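You operate a simulated robot arm through the tools that you are given. There is no shell and no other tool. Be economical: measure what you need, move in short steps, check, and stop when the job is done.

Carry out the task below with a simulated robot arm. There is one attempt and no reset: what you move stays moved.

TASK
Slide the large deep buff scrap lump along the top of the clay prep bench until it stands next to the green squat base.

It is judged by the outcome, as a careful person would: the job done as asked, and still so three seconds after it is handed in. It fails if anything else is knocked over, pushed out of place, dropped, spilled or broken.

THE ROBOT
A 7-joint arm with a two-finger parallel gripper, fixed in place. Base frame: the origin is at the foot of the arm, x ahead of it, y to its left, z up; the work surface is at about z = 0. Lengths are in mm, angles in degrees, forces in N, time in s.
With the tool pointing down near the work surface it reaches from about 220 to 580 mm from the base axis. Its first joint turns from -66.0 to 66.0 degrees. Payload 2.5 kg.
Tool frame: the origin (TCP) lies between the finger pads and is the grasp point; the fingertips stand 23 mm ahead of it; z points along the fingers, y is the line along which they close. The gripper opens to 94 mm. The fingers are 38 mm wide and 10 mm thick; the gripper's body (54 by 96 mm) begins 39 mm behind the TCP.
Orientation is that of the tool frame in the base frame, as [roll, pitch, yaw] about the fixed x, y, z axes, in that order (R = Rz(yaw) Ry(pitch) Rx(roll)). With the fingers straight down and closing along the base's y, the tool's x points along the base's -x, its y along +y and its z along -z.

THE INTERFACE
- The arm moves only by the tool send_rows. Its argument "commands" is a list of rows, each a list of 7 numbers: the shift along the tool's x, y, z in mm, then the turn, a rotation vector about the tool's x, y, z in rad, then the opening, from 0 (shut) to 1 (fully open). In form: [[tx, ty, tz, rx, ry, rz, grip], ...]. A call has 1 to 20 rows; each row is the pose to reach, as a shift and turn from the pose commanded when the call began, along the tool's axes at that moment. A row lasts 0.2 s, in which the tool goes at most 50 mm and 8.6 degrees; a call with a longer step from one row to the next is refused whole, and so is a gripper value outside its range. A pose out of reach is approached as far as the arm can. The call stops where the force on the tool passes 40 N (or 10 N more than at its start, if that is more) or the arm is blocked; 0.2 s more then pass. The fingers move at their own pace (about 108 mm/s each) and stop on an object; they squeeze with about 28 N. The grip force told is the motor's: it shows also when the fingers shut on nothing. Time passes only in rows, and 0.2 s behind the last, so rows that repeat a pose let the fingers close. It gives the time, the measured TCP pose, the force on the tool (base axes), the opening and the grip force at its end, in the units of the frame above (readings bear some noise), and new pictures: "show" is both (left out), scene, wrist or none.
- Cameras (640 x 400 px; columns grow to the right, rows downward): "scene" is fixed at [115.1, -389.8, 538.7]; the picture's right is [0.94, -0.34, 0.00], its down [-0.19, -0.54, -0.82] and it looks along [0.27, 0.77, -0.58] (base axes); focal length 312 px, centre (320, 200). "wrist" rides on the gripper at [-39, 0, -44] in the tool frame; the picture's right is [0.00, -1.00, 0.00], its down [0.97, 0.00, -0.24] and it looks along [0.24, 0.00, 0.97] (tool axes); focal length 218 px, centre (320, 200).
- point_at(camera, pixels): for up to 12 pixels [column, row] of the newest picture of that camera ("zoom" is the newest enlarged one), the place [x, y, z] in the base frame of the surface seen there, good to about 2 mm, but the place of the scene camera against the robot may be out by one fixed shift of up to 25 mm in any direction. No time passes.
- zoom(camera, box): a new picture of the part [left, top, right, bottom] of that camera's present view, enlarged. No time passes.
- hand_in(): hands the job in; it is judged then, once.

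Work in short steps. Measure before you move; look again where a grasp or a placing could have gone wrong, and mend it. You have 60 turns and 120 pictures in all, the two below and enlarged ones among them. Open the gripper and draw the arm clear of the work before you hand the job in, unless the task says otherwise; then end with one line.

The tools are called after "Call:" by a JSON object that holds its "method" and its "body". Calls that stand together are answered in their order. send_rows: Moves the arm, as the interface text tells. Its arguments: {"type":"object","properties":{"commands":{"type":"array","items":{"type":"array","items":{"type":"number"}}},"show":{"type":"string","enum":["both","scene","wrist","none"]}},"required":["commands"]} The other tools are called the same way: point_at (camera, pixels) gives the place of the surface under pixels of a picture; zoom (camera, box) takes an enlarged picture of a part of a camera's view; hand_in () hands the job in.

At the start:

```text
time: 0.0
eef_pos: [370.5, 92.0, 275.7]
tcp_rot: [-180.0, 0.0, -180.0]
wrist_force: [0.3, -1.1, 0.4]
opening: 94.0
gripper_force: 0.0
```

scene: 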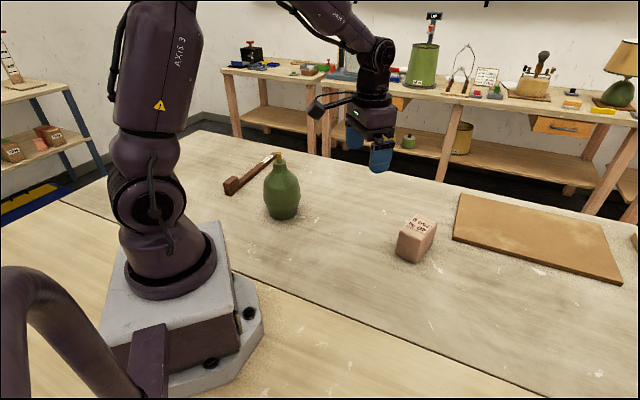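
wrist: 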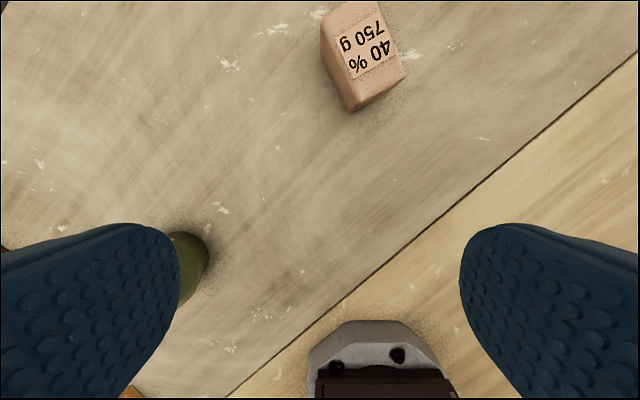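

I see a pinkish block at scene (416,240) and a green vessel at (282,190). I'll zoom in to identify both and measure them.

Call:
{"method": "zoom", "body": {"camera": "scene", "box": [200, 130, 460, 290]}}

Call:
{"method": "point_at", "body": {"camera": "wrist", "pixels": [[322, 20], [352, 108], [404, 75], [378, 4], [362, 50], [185, 260], [205, 255], [340, 60]]}}

Call:
{"method": "point_at", "body": {"camera": "scene", "pixels": [[416, 222], [402, 220], [437, 226], [412, 262], [396, 256], [433, 245], [282, 190], [282, 218], [277, 155], [264, 190], [300, 190], [232, 190]]}}

```text
2.46 times, centred on (330, 210) of scene
```

zoom: 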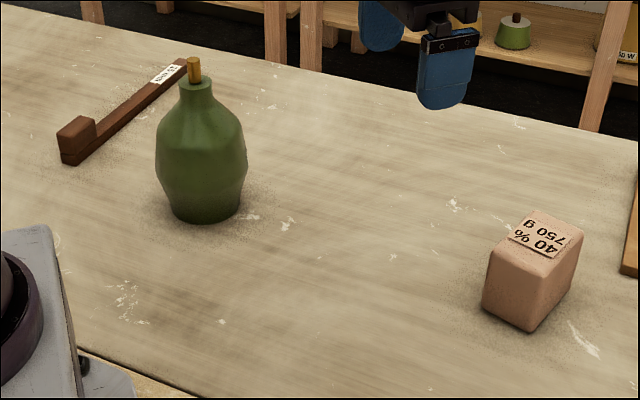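

```text
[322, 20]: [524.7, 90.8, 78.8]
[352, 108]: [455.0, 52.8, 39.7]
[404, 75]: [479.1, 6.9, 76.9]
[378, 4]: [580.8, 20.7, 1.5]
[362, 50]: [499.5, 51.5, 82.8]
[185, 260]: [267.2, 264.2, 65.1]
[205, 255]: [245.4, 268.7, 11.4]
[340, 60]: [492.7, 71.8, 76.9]
```

```text
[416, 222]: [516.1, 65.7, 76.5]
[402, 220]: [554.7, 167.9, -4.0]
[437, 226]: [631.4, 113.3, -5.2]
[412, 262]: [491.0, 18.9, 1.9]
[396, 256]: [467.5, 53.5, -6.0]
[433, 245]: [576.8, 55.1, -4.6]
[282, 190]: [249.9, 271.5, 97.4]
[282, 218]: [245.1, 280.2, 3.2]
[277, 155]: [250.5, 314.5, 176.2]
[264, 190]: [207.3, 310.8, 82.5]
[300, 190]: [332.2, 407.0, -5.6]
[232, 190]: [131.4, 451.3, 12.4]
```

The block is about 80 mm tall near (500,50), and the green vessel with a brass stem is near (250,290). I'll check the rest of the bench for look-alikes and look at the lump more closely.

Call:
{"method": "zoom", "body": {"camera": "scene", "box": [480, 170, 640, 290]}}

Call:
{"method": "zoom", "body": {"camera": "wrist", "box": [260, 0, 460, 125]}}

Call:
{"method": "zoom", "body": {"camera": "scene", "box": [380, 200, 460, 270]}}

```text
3.33 times, centred on (560, 230) of scene
```

zoom: 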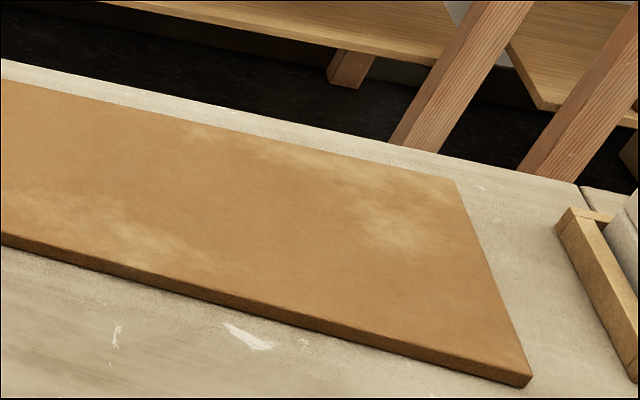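

```text
3.20 times, centred on (360, 62) of wrist
```

zoom: 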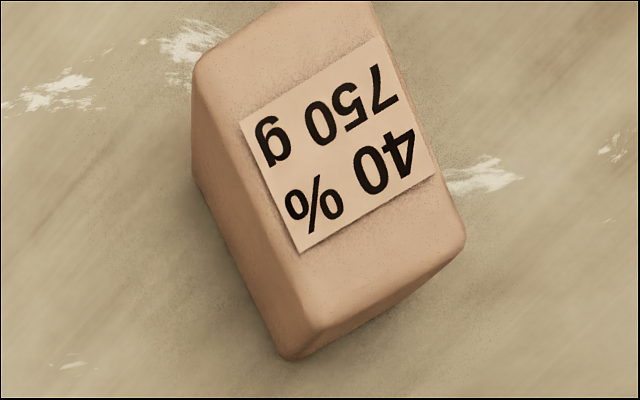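

```text
5.71 times, centred on (420, 235) of scene
```

zoom: 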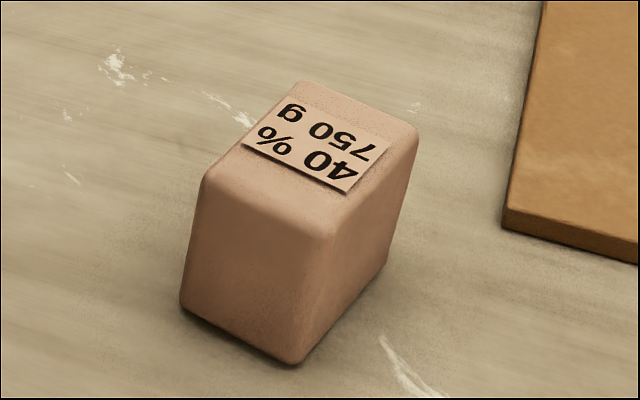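

Only one lump is on the bench. I'll move over it for a vertical view and accurate geometry.

Call:
{"method": "send_rows", "body": {"commands": [[-45, -14, 0, 0, 0, 0, 1], [-90, -28, 0, 0, 0, 0, 1], [-130, -42, 0, 0, 0, 0, 1], [-130, -42, 0, 0, 0, 0, 1]], "show": "wrist"}}

```text
time: 1.0
eef_pos: [500.6, 47.5, 274.2]
tcp_rot: [180.0, 0.0, 179.9]
wrist_force: [-0.3, 0.2, -0.8]
opening: 94.2
gripper_force: 0.0
```

wrist: 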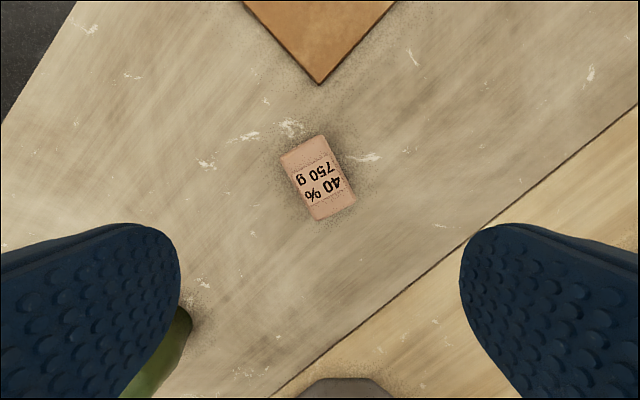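

Call:
{"method": "zoom", "body": {"camera": "wrist", "box": [256, 128, 384, 228]}}

Call:
{"method": "point_at", "body": {"camera": "wrist", "pixels": [[283, 158], [322, 139], [355, 200], [314, 218], [319, 178], [290, 210], [345, 170], [192, 320], [160, 340], [319, 86], [245, 3], [380, 5]]}}

```text
4.00 times, centred on (320, 178) of wrist
```

zoom: 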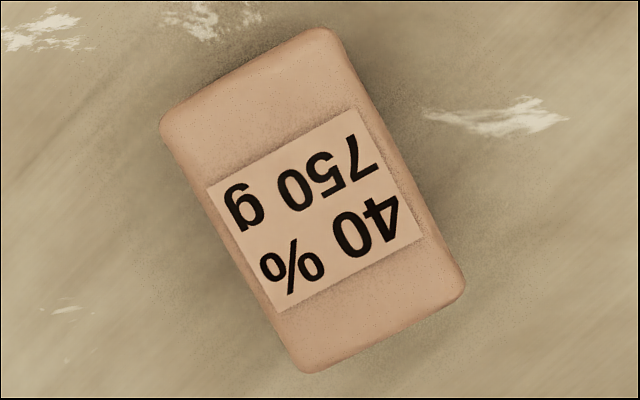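

```text
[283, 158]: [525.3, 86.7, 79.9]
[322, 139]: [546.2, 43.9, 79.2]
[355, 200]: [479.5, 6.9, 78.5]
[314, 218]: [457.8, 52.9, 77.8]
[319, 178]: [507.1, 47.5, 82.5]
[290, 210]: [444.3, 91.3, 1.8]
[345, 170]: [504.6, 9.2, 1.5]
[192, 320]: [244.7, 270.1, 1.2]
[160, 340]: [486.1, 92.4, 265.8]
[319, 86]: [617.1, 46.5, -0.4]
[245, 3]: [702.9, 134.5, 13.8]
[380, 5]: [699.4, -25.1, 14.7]
```

The lump is 76 x 48 x 80 mm at about (502,47.5), with its long axis at 26.6°. Next I'll view the green vessel from above, staying high to clear it.

Call:
{"method": "send_rows", "body": {"commands": [[30, 28, -10, 0, 0, 0, 1], [60, 56, -20, 0, 0, 0, 1], [90, 84, -30, 0, 0, 0, 1], [115, 112, -40, 0, 0, 0, 1], [135, 135, -40, 0, 0, 0, 1], [155, 160, -40, 0, 0, 0, 1], [155, 160, -40, 0, 0, 0, 1]], "show": "both"}}

```text
time: 2.6
eef_pos: [344.7, 214.4, 314.9]
tcp_rot: [-180.0, 0.0, 180.0]
wrist_force: [-0.3, 0.3, 0.4]
opening: 93.9
gripper_force: 0.1
```

scene: 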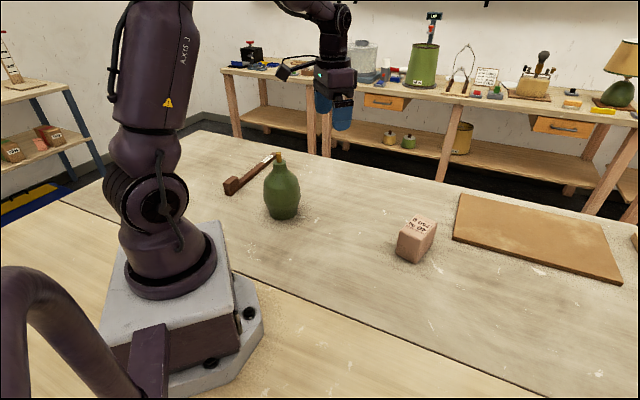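
wrist: 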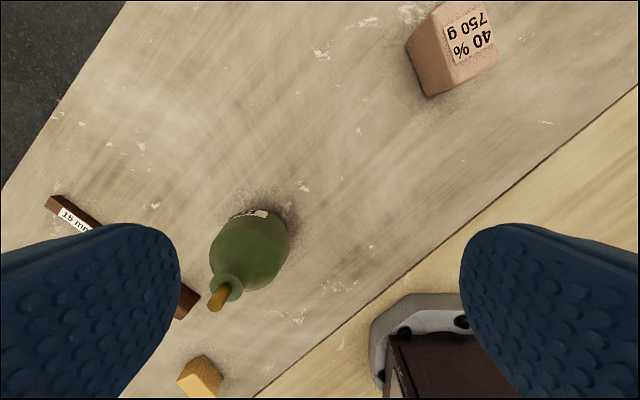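

The vessel is at wrist (248,250) and carries a label. A yellow block is also near (200,376), so I'll measure both.

Call:
{"method": "zoom", "body": {"camera": "wrist", "box": [170, 190, 330, 290]}}

Call:
{"method": "point_at", "body": {"camera": "wrist", "pixels": [[217, 300], [232, 275], [212, 240], [230, 217], [262, 212], [285, 235], [286, 258], [270, 285], [244, 230], [200, 376], [180, 300], [250, 250]]}}

```text
4.00 times, centred on (250, 240) of wrist
```

zoom: 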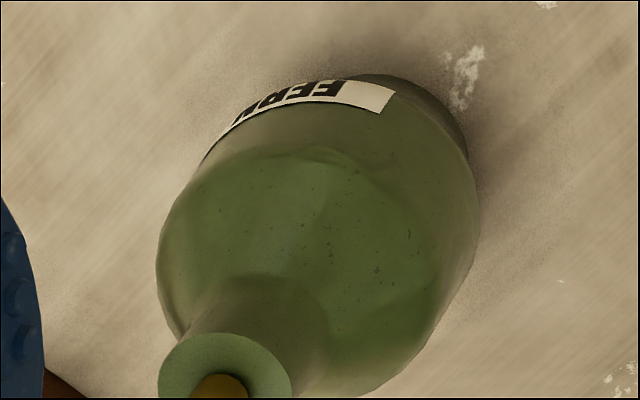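

```text
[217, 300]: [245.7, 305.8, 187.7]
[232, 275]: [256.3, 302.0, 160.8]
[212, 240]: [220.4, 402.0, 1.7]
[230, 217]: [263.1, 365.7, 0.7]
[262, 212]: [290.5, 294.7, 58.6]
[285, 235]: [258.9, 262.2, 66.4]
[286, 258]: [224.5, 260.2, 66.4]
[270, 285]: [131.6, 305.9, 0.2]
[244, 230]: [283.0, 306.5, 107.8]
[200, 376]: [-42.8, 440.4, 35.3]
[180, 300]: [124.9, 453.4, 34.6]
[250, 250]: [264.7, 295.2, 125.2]
```

The vessel axis is about (246,305) with radius about 46. I plan to put the lump at about (327,258), long axis pointing at the vessel and a gap of about 10 mm. First I return over the lump and turn to its long axis.

Call:
{"method": "send_rows", "body": {"commands": [[-30, -32, 5, 0, 0, -0.1, 1], [-60, -64, 20, 0, 0, -0.2, 1], [-90, -96, 40, 0, 0, -0.3, 1], [-120, -128, 60, 0, 0, -0.4, 1], [-145, -155, 80, 0, 0, -0.4625, 1], [-157, -167, 100, 0, 0, -0.4625, 1], [-157, -167, 120, 0, 0, -0.4625, 1], [-157, -167, 120, 0, 0, -0.4625, 1]], "show": "both"}}

```text
time: 4.4
eef_pos: [502.8, 45.0, 196.6]
tcp_rot: [-180.0, 0.0, -153.5]
wrist_force: [0.3, -0.2, 0.8]
opening: 94.0
gripper_force: 0.1
```

scene: 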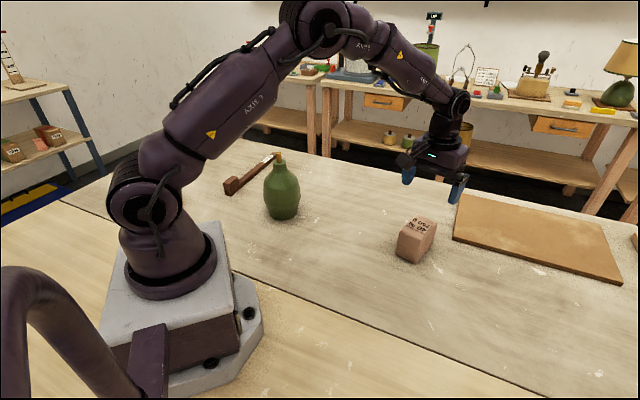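
wrist: 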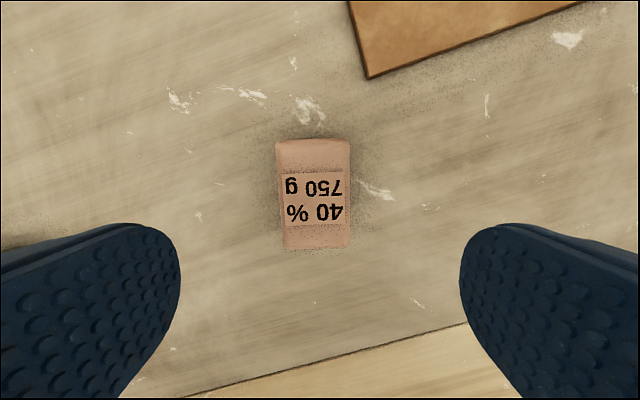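

Alignment looks good, with the lump centred near (313,195). I'll refine its position.

Call:
{"method": "point_at", "body": {"camera": "wrist", "pixels": [[278, 144], [347, 144], [348, 244], [285, 246], [313, 195]]}}

```text
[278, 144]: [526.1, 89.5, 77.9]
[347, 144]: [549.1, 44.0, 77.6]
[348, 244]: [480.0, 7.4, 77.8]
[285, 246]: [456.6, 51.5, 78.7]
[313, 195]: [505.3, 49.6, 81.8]
```

The lump centre is (503,48). I'll descend to TCP z≈50, with fingertips at 27 and the gripper body above the lump top.

Call:
{"method": "send_rows", "body": {"commands": [[-1.4, 2.8, 40, 0, 0, 0, 1], [-1.4, 2.8, 75, 0, 0, 0, 1], [-1.4, 2.8, 105, 0, 0, 0, 1], [-1.4, 2.8, 125, 0, 0, 0, 1], [-1.4, 2.8, 138, 0, 0, 0, 1], [-1.4, 2.8, 145, 0, 0, 0, 1], [-1.4, 2.8, 145, 0, 0, 0, 1]], "show": "both"}}

```text
time: 6.0
eef_pos: [503.1, 46.8, 50.7]
tcp_rot: [-180.0, -0.1, -153.5]
wrist_force: [-0.6, -0.2, -0.2]
opening: 94.2
gripper_force: 0.1
```

scene: 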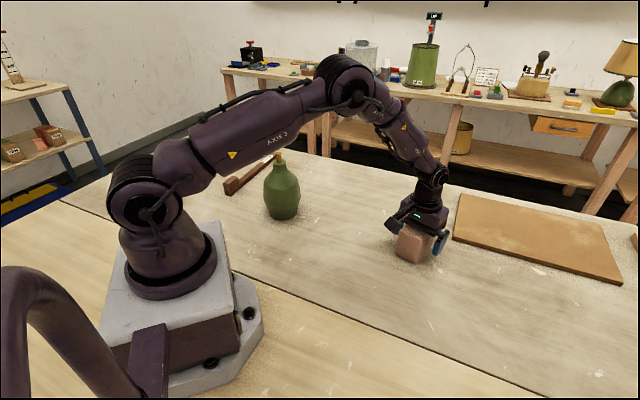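
wrist: 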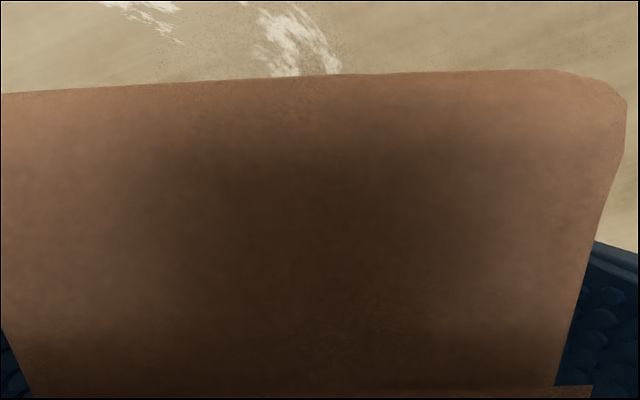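

The fingers straddle the lump with no contact. I'll close on it.

Call:
{"method": "send_rows", "body": {"commands": [[0, 0, 0, 0, 0, 0, 0.6], [0, 0, 0, 0, 0, 0, 0.48], [0, 0, 0, 0, 0, 0, 0.48], [0, 0, 0, 0, 0, 0, 0.48]], "show": "none"}}

```text
time: 7.0
eef_pos: [500.6, 46.8, 51.0]
tcp_rot: [-179.9, 0.0, -153.5]
wrist_force: [1.7, 2.1, 0.2]
opening: 58.3
gripper_force: 28.0
```

Gripped at 58 mm (the sides flare), with force 28 N. I'll slide half way at constant height while turning the long axis toward its final heading.

Call:
{"method": "send_rows", "body": {"commands": [[3, 13.2, 0, 0, 0, 0.0986, 0.48], [6, 26.4, 0, 0, 0, 0.197, 0.48], [9, 39.6, 0, 0, 0, 0.296, 0.48], [12, 52.8, 0, 0, 0, 0.394, 0.48], [15, 66, 0, 0, 0, 0.493, 0.48], [18, 79.2, 0, 0, 0, 0.592, 0.48], [21, 92.4, 0, 0, 0, 0.69, 0.48], [24, 105.6, 0, 0, 0, 0.789, 0.48], [27, 118.8, 0, 0, 0, 0.887, 0.48], [30, 132, 0, 0, 0, 0.986, 0.48]], "show": "both"}}

```text
time: 9.2
eef_pos: [417.0, 152.9, 49.8]
tcp_rot: [179.9, 0.2, 149.8]
wrist_force: [4.2, -6.0, 12.2]
opening: 58.2
gripper_force: 28.4
```

scene: 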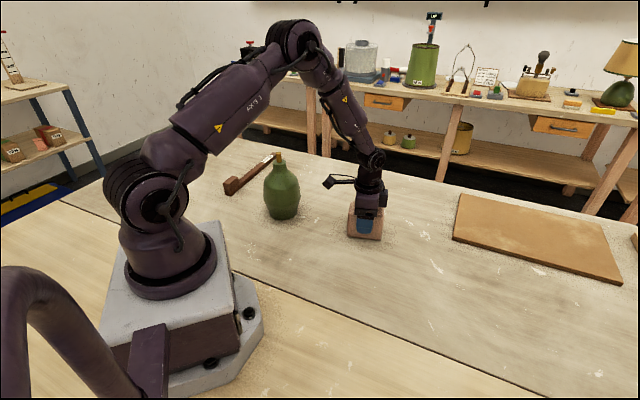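
wrist: 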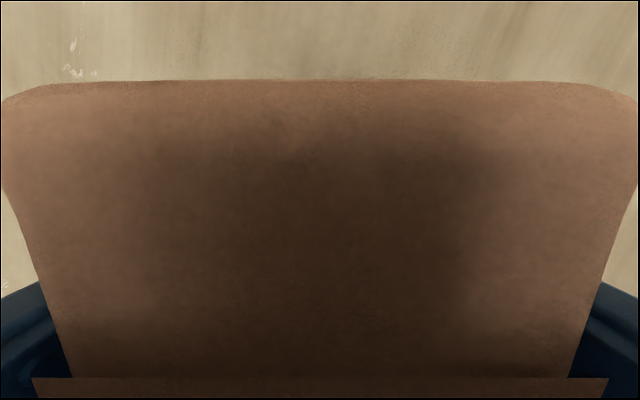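

The slide is going well. A bracket sticks out of the hand toward the vessel at scene (335,182), so I'll measure it before closing the distance.

Call:
{"method": "zoom", "body": {"camera": "scene", "box": [250, 140, 410, 250]}}

Call:
{"method": "point_at", "body": {"camera": "scene", "pixels": [[329, 183], [335, 179], [350, 181], [370, 195], [376, 160], [365, 222], [365, 232], [282, 165], [282, 190], [278, 153], [349, 225], [330, 187]]}}

```text
3.64 times, centred on (330, 195) of scene
```

zoom: 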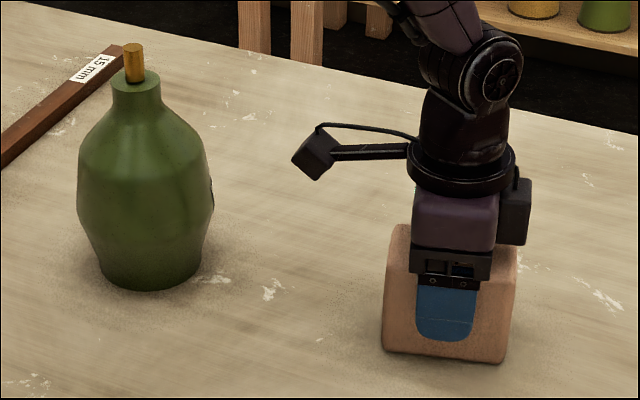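

```text
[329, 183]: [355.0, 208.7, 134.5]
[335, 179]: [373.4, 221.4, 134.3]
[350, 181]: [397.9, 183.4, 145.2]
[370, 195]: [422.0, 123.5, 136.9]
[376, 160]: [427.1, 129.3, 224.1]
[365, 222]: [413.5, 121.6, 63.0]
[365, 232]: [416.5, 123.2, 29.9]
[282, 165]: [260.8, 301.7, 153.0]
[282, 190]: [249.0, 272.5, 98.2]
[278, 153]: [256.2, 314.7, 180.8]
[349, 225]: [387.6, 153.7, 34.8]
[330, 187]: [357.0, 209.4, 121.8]
```

The bracket tip reaches about 82 mm ahead of the TCP along tool +x at z≈120–135, so it would hit the vessel's belly if I carried the lump all the way. I'll slide only to about (380,227), release there, and push the last stretch from behind with the bracket sideways.

Call:
{"method": "send_rows", "body": {"commands": [[9, 6, 0, 0, 0, 0, 0.48], [19, 12.5, 0, 0, 0, 0, 0.48], [29, 19, 0, 0, 0, 0, 0.48], [39, 25.7, 0, 0, 0, 0, 0.48], [49, 32.3, 0, 0, 0, 0, 0.48], [59, 39, 0, 0, 0, 0, 0.48], [69.5, 45.8, 0, 0, 0, 0, 0.48]], "show": "scene"}}

Call:
{"method": "zoom", "body": {"camera": "scene", "box": [240, 130, 400, 240]}}

```text
time: 10.8
eef_pos: [380.1, 227.4, 49.1]
tcp_rot: [180.0, -0.1, 150.0]
wrist_force: [2.8, -8.0, 14.8]
opening: 57.9
gripper_force: 27.9
```

scene: 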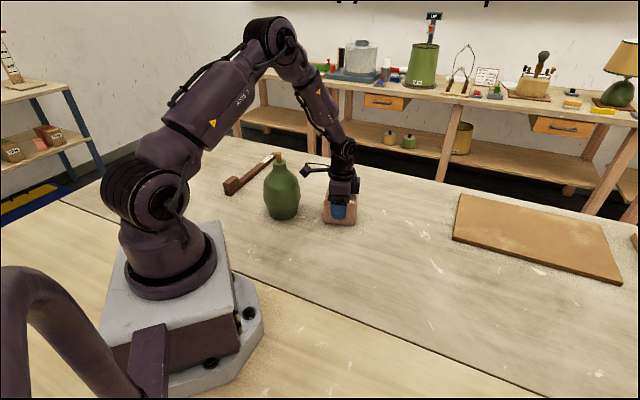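

```text
3.64 times, centred on (320, 185) of scene
```

zoom: 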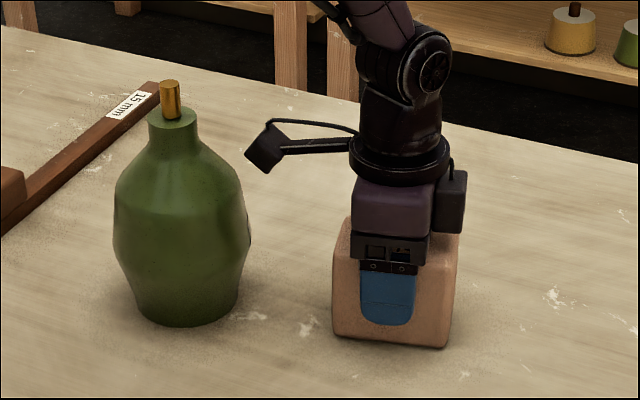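

It's standing with clear space. I'll release, lift straight up, then back away from the vessel.

Call:
{"method": "send_rows", "body": {"commands": [[0, 0, 0, 0, 0, 0, 0.8], [0, 0, 0, 0, 0, 0, 0.85], [0, 0, 0, 0, 0, 0, 0.85], [0, 0, -30, 0, 0, 0, 0.85], [0, 0, -70, 0, 0, 0, 0.85], [0, 0, -110, 0, 0, 0, 0.85], [0, 0, -150, 0, 0, 0, 0.85], [-40, 0, -165, 0, 0, 0, 0.85], [-80, 0, -165, 0, 0, 0, 0.85], [-80, 0, -165, 0, 0, 0, 0.85]], "show": "both"}}

```text
time: 13.0
eef_pos: [446.8, 187.1, 213.1]
tcp_rot: [-179.9, 0.0, 150.0]
wrist_force: [-0.9, 0.5, 0.5]
opening: 79.9
gripper_force: 0.0
```

scene: 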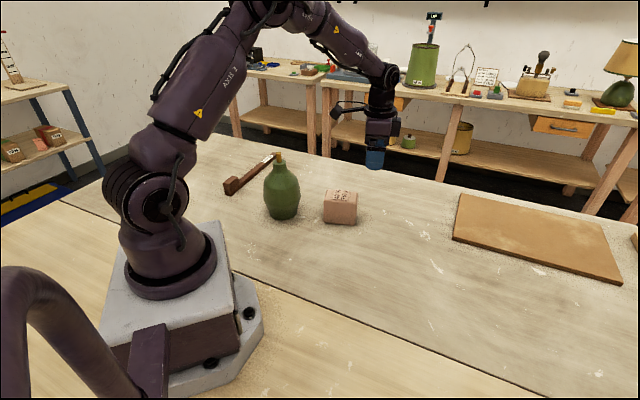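
wrist: 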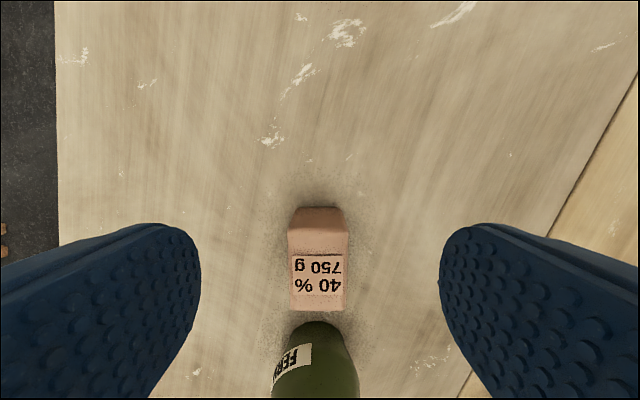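

Lump standing upright and in line with the vessel. I'll measure both.

Call:
{"method": "point_at", "body": {"camera": "wrist", "pixels": [[298, 210], [340, 210], [292, 253], [346, 253], [293, 307], [345, 307], [318, 322], [300, 330], [340, 335], [318, 230], [318, 212], [318, 345]]}}

Call:
{"method": "zoom", "body": {"camera": "scene", "box": [240, 140, 390, 240]}}

```text
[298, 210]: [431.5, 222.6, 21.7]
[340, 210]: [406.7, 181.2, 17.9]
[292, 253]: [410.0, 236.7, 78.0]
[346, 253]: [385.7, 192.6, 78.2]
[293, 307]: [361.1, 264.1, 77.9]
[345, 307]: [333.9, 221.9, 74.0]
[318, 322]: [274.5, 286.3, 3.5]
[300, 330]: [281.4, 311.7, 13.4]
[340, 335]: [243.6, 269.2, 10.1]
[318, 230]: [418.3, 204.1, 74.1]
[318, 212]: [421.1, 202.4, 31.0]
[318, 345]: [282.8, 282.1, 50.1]
```

```text
4.00 times, centred on (315, 190) of scene
```

zoom: 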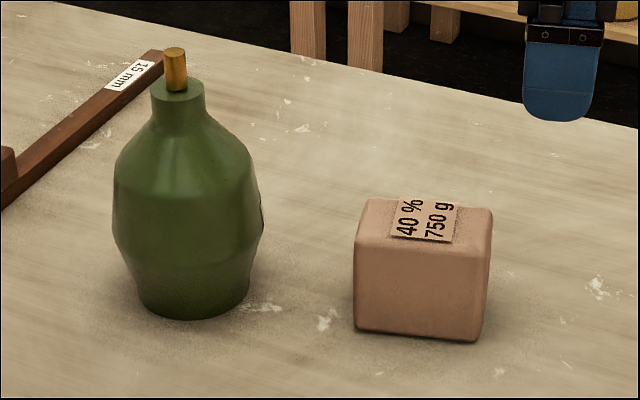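

The vessel's near surface leaves about a 72 mm gap to the lump. I'll turn 89° so the bracket points sideways, close the fingers, and lower behind the lump in two calls.

Call:
{"method": "send_rows", "body": {"commands": [[0, 0, 0, 0, 0, -0.142, 0.5], [0, 0, 0, 0, 0, -0.284, 0], [0, 0, 0, 0, 0, -0.426, 0], [0, 0, 0, 0, 0, -0.568, 0], [0, 0, 0, 0, 0, -0.71, 0], [0, 0, 0, 0, 0, -0.852, 0], [0, 0, 0, 0, 0, -0.994, 0], [0, 0, 0, 0, 0, -1.136, 0], [0, 0, 0, 0, 0, -1.278, 0], [0, 0, 0, 0, 0, -1.42, 0], [0, 0, 0, 0, 0, -1.557, 0], [0, 0, 0, 0, 0, -1.557, 0]], "show": "scene"}}

```text
time: 15.6
eef_pos: [449.1, 186.3, 213.6]
tcp_rot: [-180.0, -0.1, -120.6]
wrist_force: [0.0, 0.2, -0.8]
opening: 0.0
gripper_force: 28.2
```

scene: 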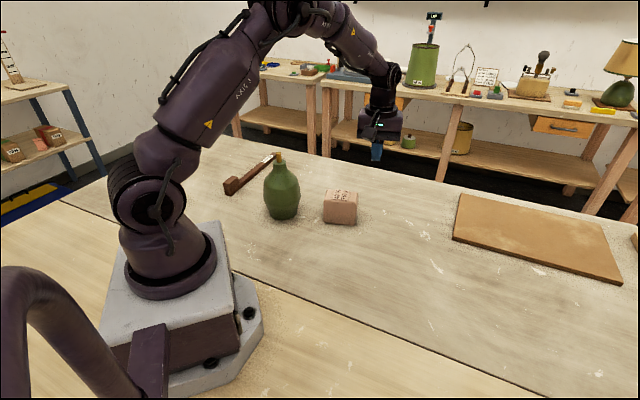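

The arm is behind the lump and aligned with the push axis. I'll descend to z≈50.

Call:
{"method": "send_rows", "body": {"commands": [[1.8, 0, 40, 0, 0, 0, 0], [1.8, 0, 80, 0, 0, 0, 0], [1.8, 0, 115, 0, 0, 0, 0], [1.8, 0, 140, 0, 0, 0, 0], [1.8, 0, 155, 0, 0, 0, 0], [1.8, 0, 163, 0, 0, 0, 0], [1.8, 0, 163, 0, 0, 0, 0]], "show": "both"}}

Call:
{"method": "zoom", "body": {"camera": "scene", "box": [250, 130, 420, 240]}}

```text
time: 17.2
eef_pos: [448.9, 185.0, 50.8]
tcp_rot: [179.9, 0.1, -120.8]
wrist_force: [0.4, 0.2, -0.1]
opening: 0.0
gripper_force: 27.9
```

scene: 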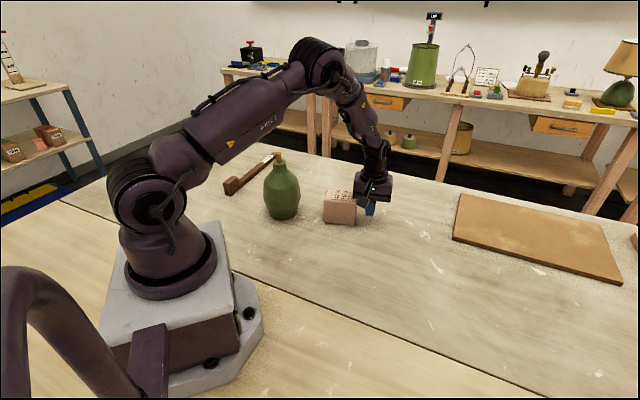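
wrist: 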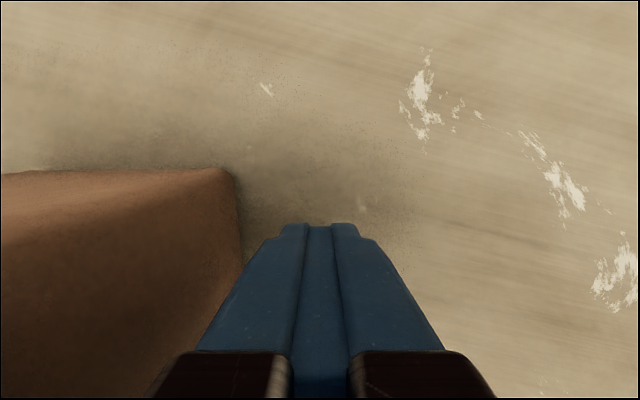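

```text
3.64 times, centred on (335, 185) of scene
```

zoom: 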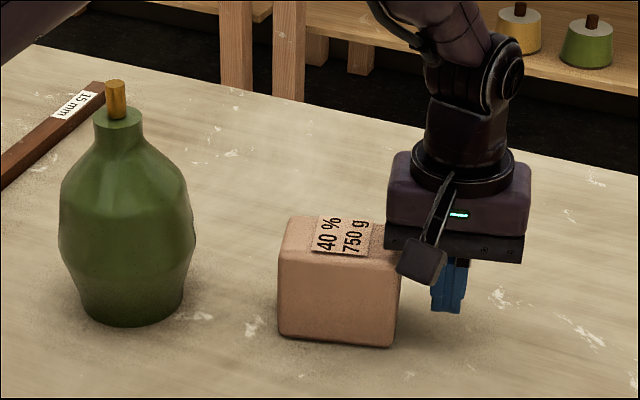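

The body clears the lump top and the bracket is off to the side. I'll push 65 mm along tool +y in small steps, then check.

Call:
{"method": "send_rows", "body": {"commands": [[0, 8, 0, 0, 0, 0, 0], [0, 14, 0, 0, 0, 0, 0], [0, 20, 0, 0, 0, 0, 0], [0, 26, 0, 0, 0, 0, 0], [0, 32, 0, 0, 0, 0, 0], [0, 38, 0, 0, 0, 0, 0], [0, 44, 0, 0, 0, 0, 0], [0, 50, 0, 0, 0, 0, 0], [0, 55, 0, 0, 0, 0, 0], [0, 60, 0, 0, 0, 0, 0], [0, 65, 0, 0, 0, 0, 0]], "show": "both"}}

Call:
{"method": "zoom", "body": {"camera": "scene", "box": [250, 130, 420, 240]}}

```text
time: 19.6
eef_pos: [391.8, 216.7, 51.3]
tcp_rot: [180.0, 0.0, -120.8]
wrist_force: [2.5, -0.2, -0.2]
opening: 0.0
gripper_force: 28.3
```

scene: 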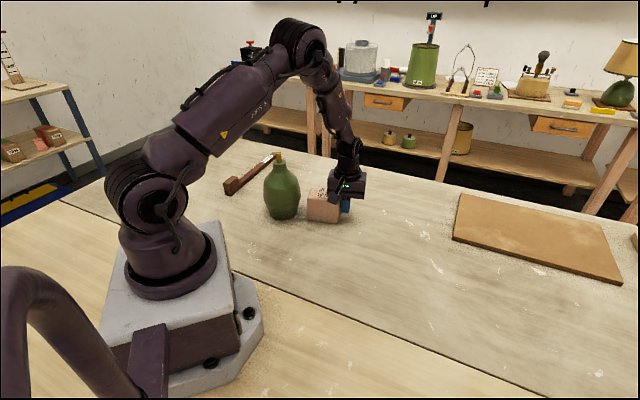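
wrist: 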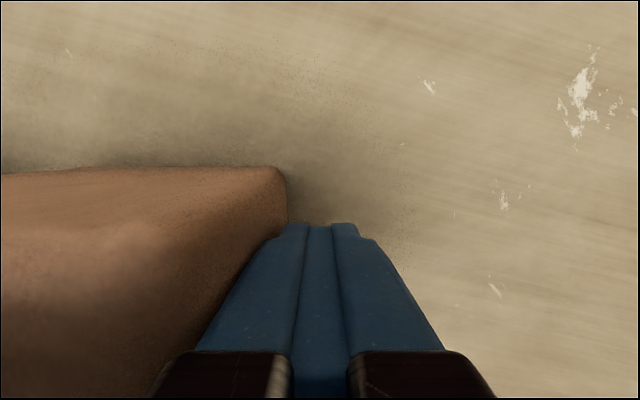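

```text
3.64 times, centred on (335, 185) of scene
```

zoom: 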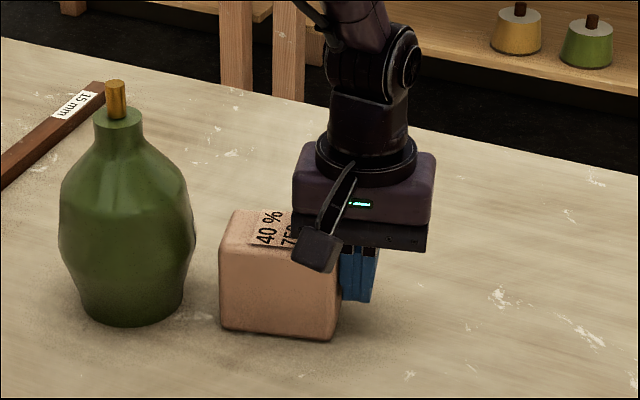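

The lump has slid straight. I'll measure the remaining gap to the belly before the last push.

Call:
{"method": "point_at", "body": {"camera": "zoom", "pixels": [[226, 320], [228, 270], [235, 215], [232, 230], [190, 240], [192, 225], [178, 300], [130, 240], [330, 330], [262, 214]]}}

```text
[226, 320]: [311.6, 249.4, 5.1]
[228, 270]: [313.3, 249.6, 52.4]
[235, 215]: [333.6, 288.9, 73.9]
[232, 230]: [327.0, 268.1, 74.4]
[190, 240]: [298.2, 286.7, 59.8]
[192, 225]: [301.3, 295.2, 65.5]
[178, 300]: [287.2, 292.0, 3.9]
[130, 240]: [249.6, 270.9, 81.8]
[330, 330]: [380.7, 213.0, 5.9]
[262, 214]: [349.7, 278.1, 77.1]
```

The gap normal to the lump's front face is about 29 mm, which matches my estimate. I'll push 18 mm more, leaving about 11 mm.

Call:
{"method": "send_rows", "body": {"commands": [[0, 4, 0, 0, 0, 0, 0], [0, 8, 0, 0, 0, 0, 0], [0, 12, 0, 0, 0, 0, 0], [0, 15, 0, 0, 0, 0, 0], [0, 18, 0, 0, 0, 0, 0], [0, 18, 0, 0, 0, 0, 0]], "show": "scene"}}

Call:
{"method": "zoom", "body": {"camera": "scene", "box": [250, 130, 420, 240]}}

```text
time: 21.0
eef_pos: [375.4, 227.9, 51.4]
tcp_rot: [180.0, 0.1, -120.8]
wrist_force: [4.1, -0.6, 1.8]
opening: 0.0
gripper_force: 27.8
```

scene: 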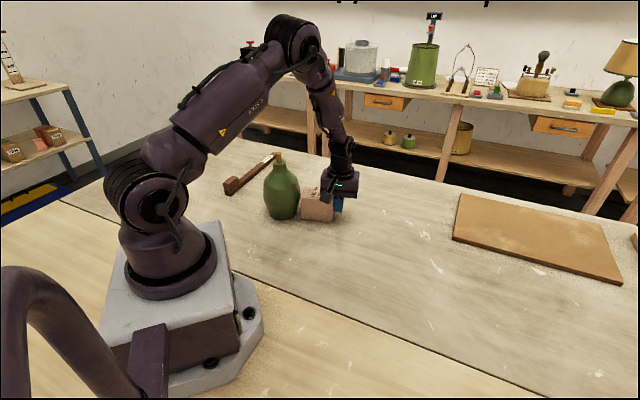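

```text
3.64 times, centred on (335, 185) of scene
```

zoom: 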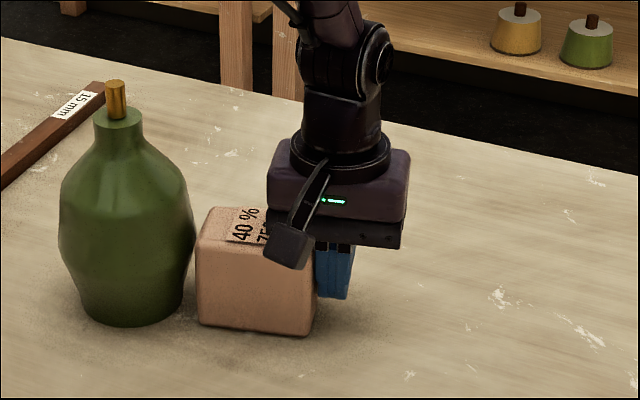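

The lump is now beside the vessel, and the vessel hasn't moved. I'll back the fingers away, rise, and look with both cameras.

Call:
{"method": "send_rows", "body": {"commands": [[0, -10, 0, 0, 0, 0, 0], [0, -35, 0, 0, 0, 0, 0], [0, -70, 0, 0, 0, 0, 0], [0, -80, -40, 0, 0, 0, 0], [0, -80, -85, 0, 0, 0, 0], [0, -80, -130, 0, 0, 0, 0], [0, -80, -170, 0, 0, 0, 0.5], [0, -80, -190, 0, 0, 0, 1], [0, -80, -190, 0, 0, 0, 1]], "show": "both"}}

Call:
{"method": "zoom", "body": {"camera": "scene", "box": [220, 130, 390, 240]}}

```text
time: 23.0
eef_pos: [443.3, 185.1, 241.1]
tcp_rot: [-179.9, -0.1, -120.8]
wrist_force: [0.1, 0.0, 0.6]
opening: 93.9
gripper_force: 0.0
```

scene: 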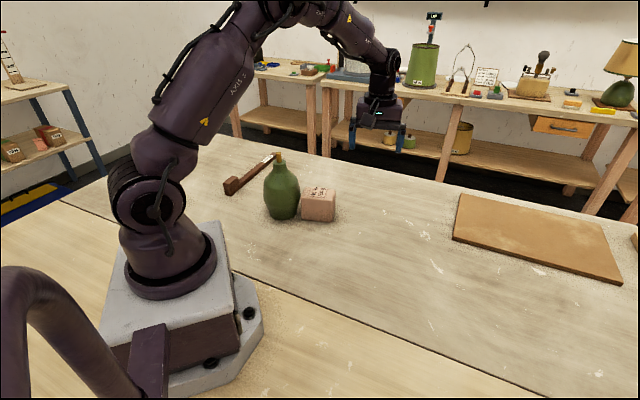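
wrist: 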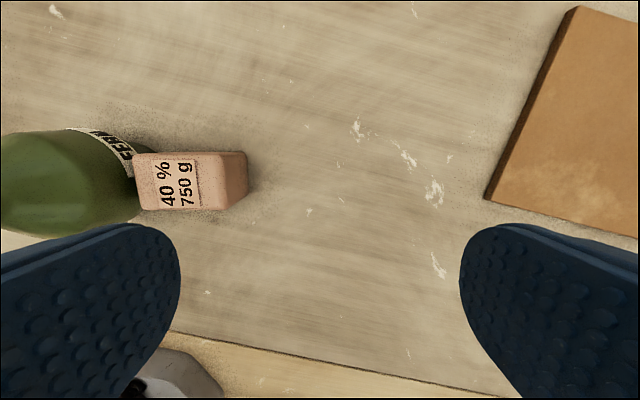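

```text
3.64 times, centred on (305, 185) of scene
```

zoom: 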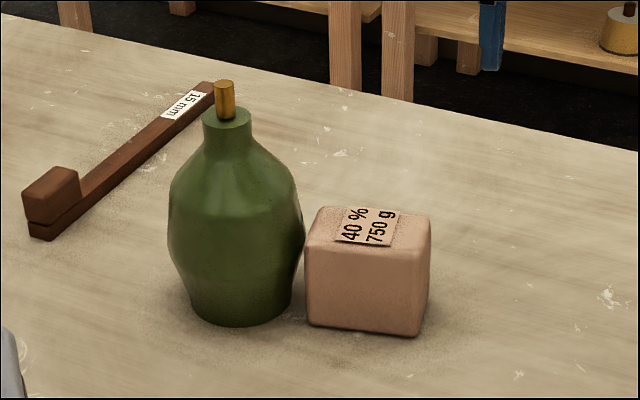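

The lump stands upright about 10 mm from the vessel, nothing else has moved, and the gripper is open and clear. I'm handing it in.

Call:
{"method": "hand_in", "body": {}}

```text
The job is handed in.
```

I slid the large deep buff scrap lump along the bench until it stood upright, about 10 mm from the green base. Nothing else was moved, and the job is handed in.
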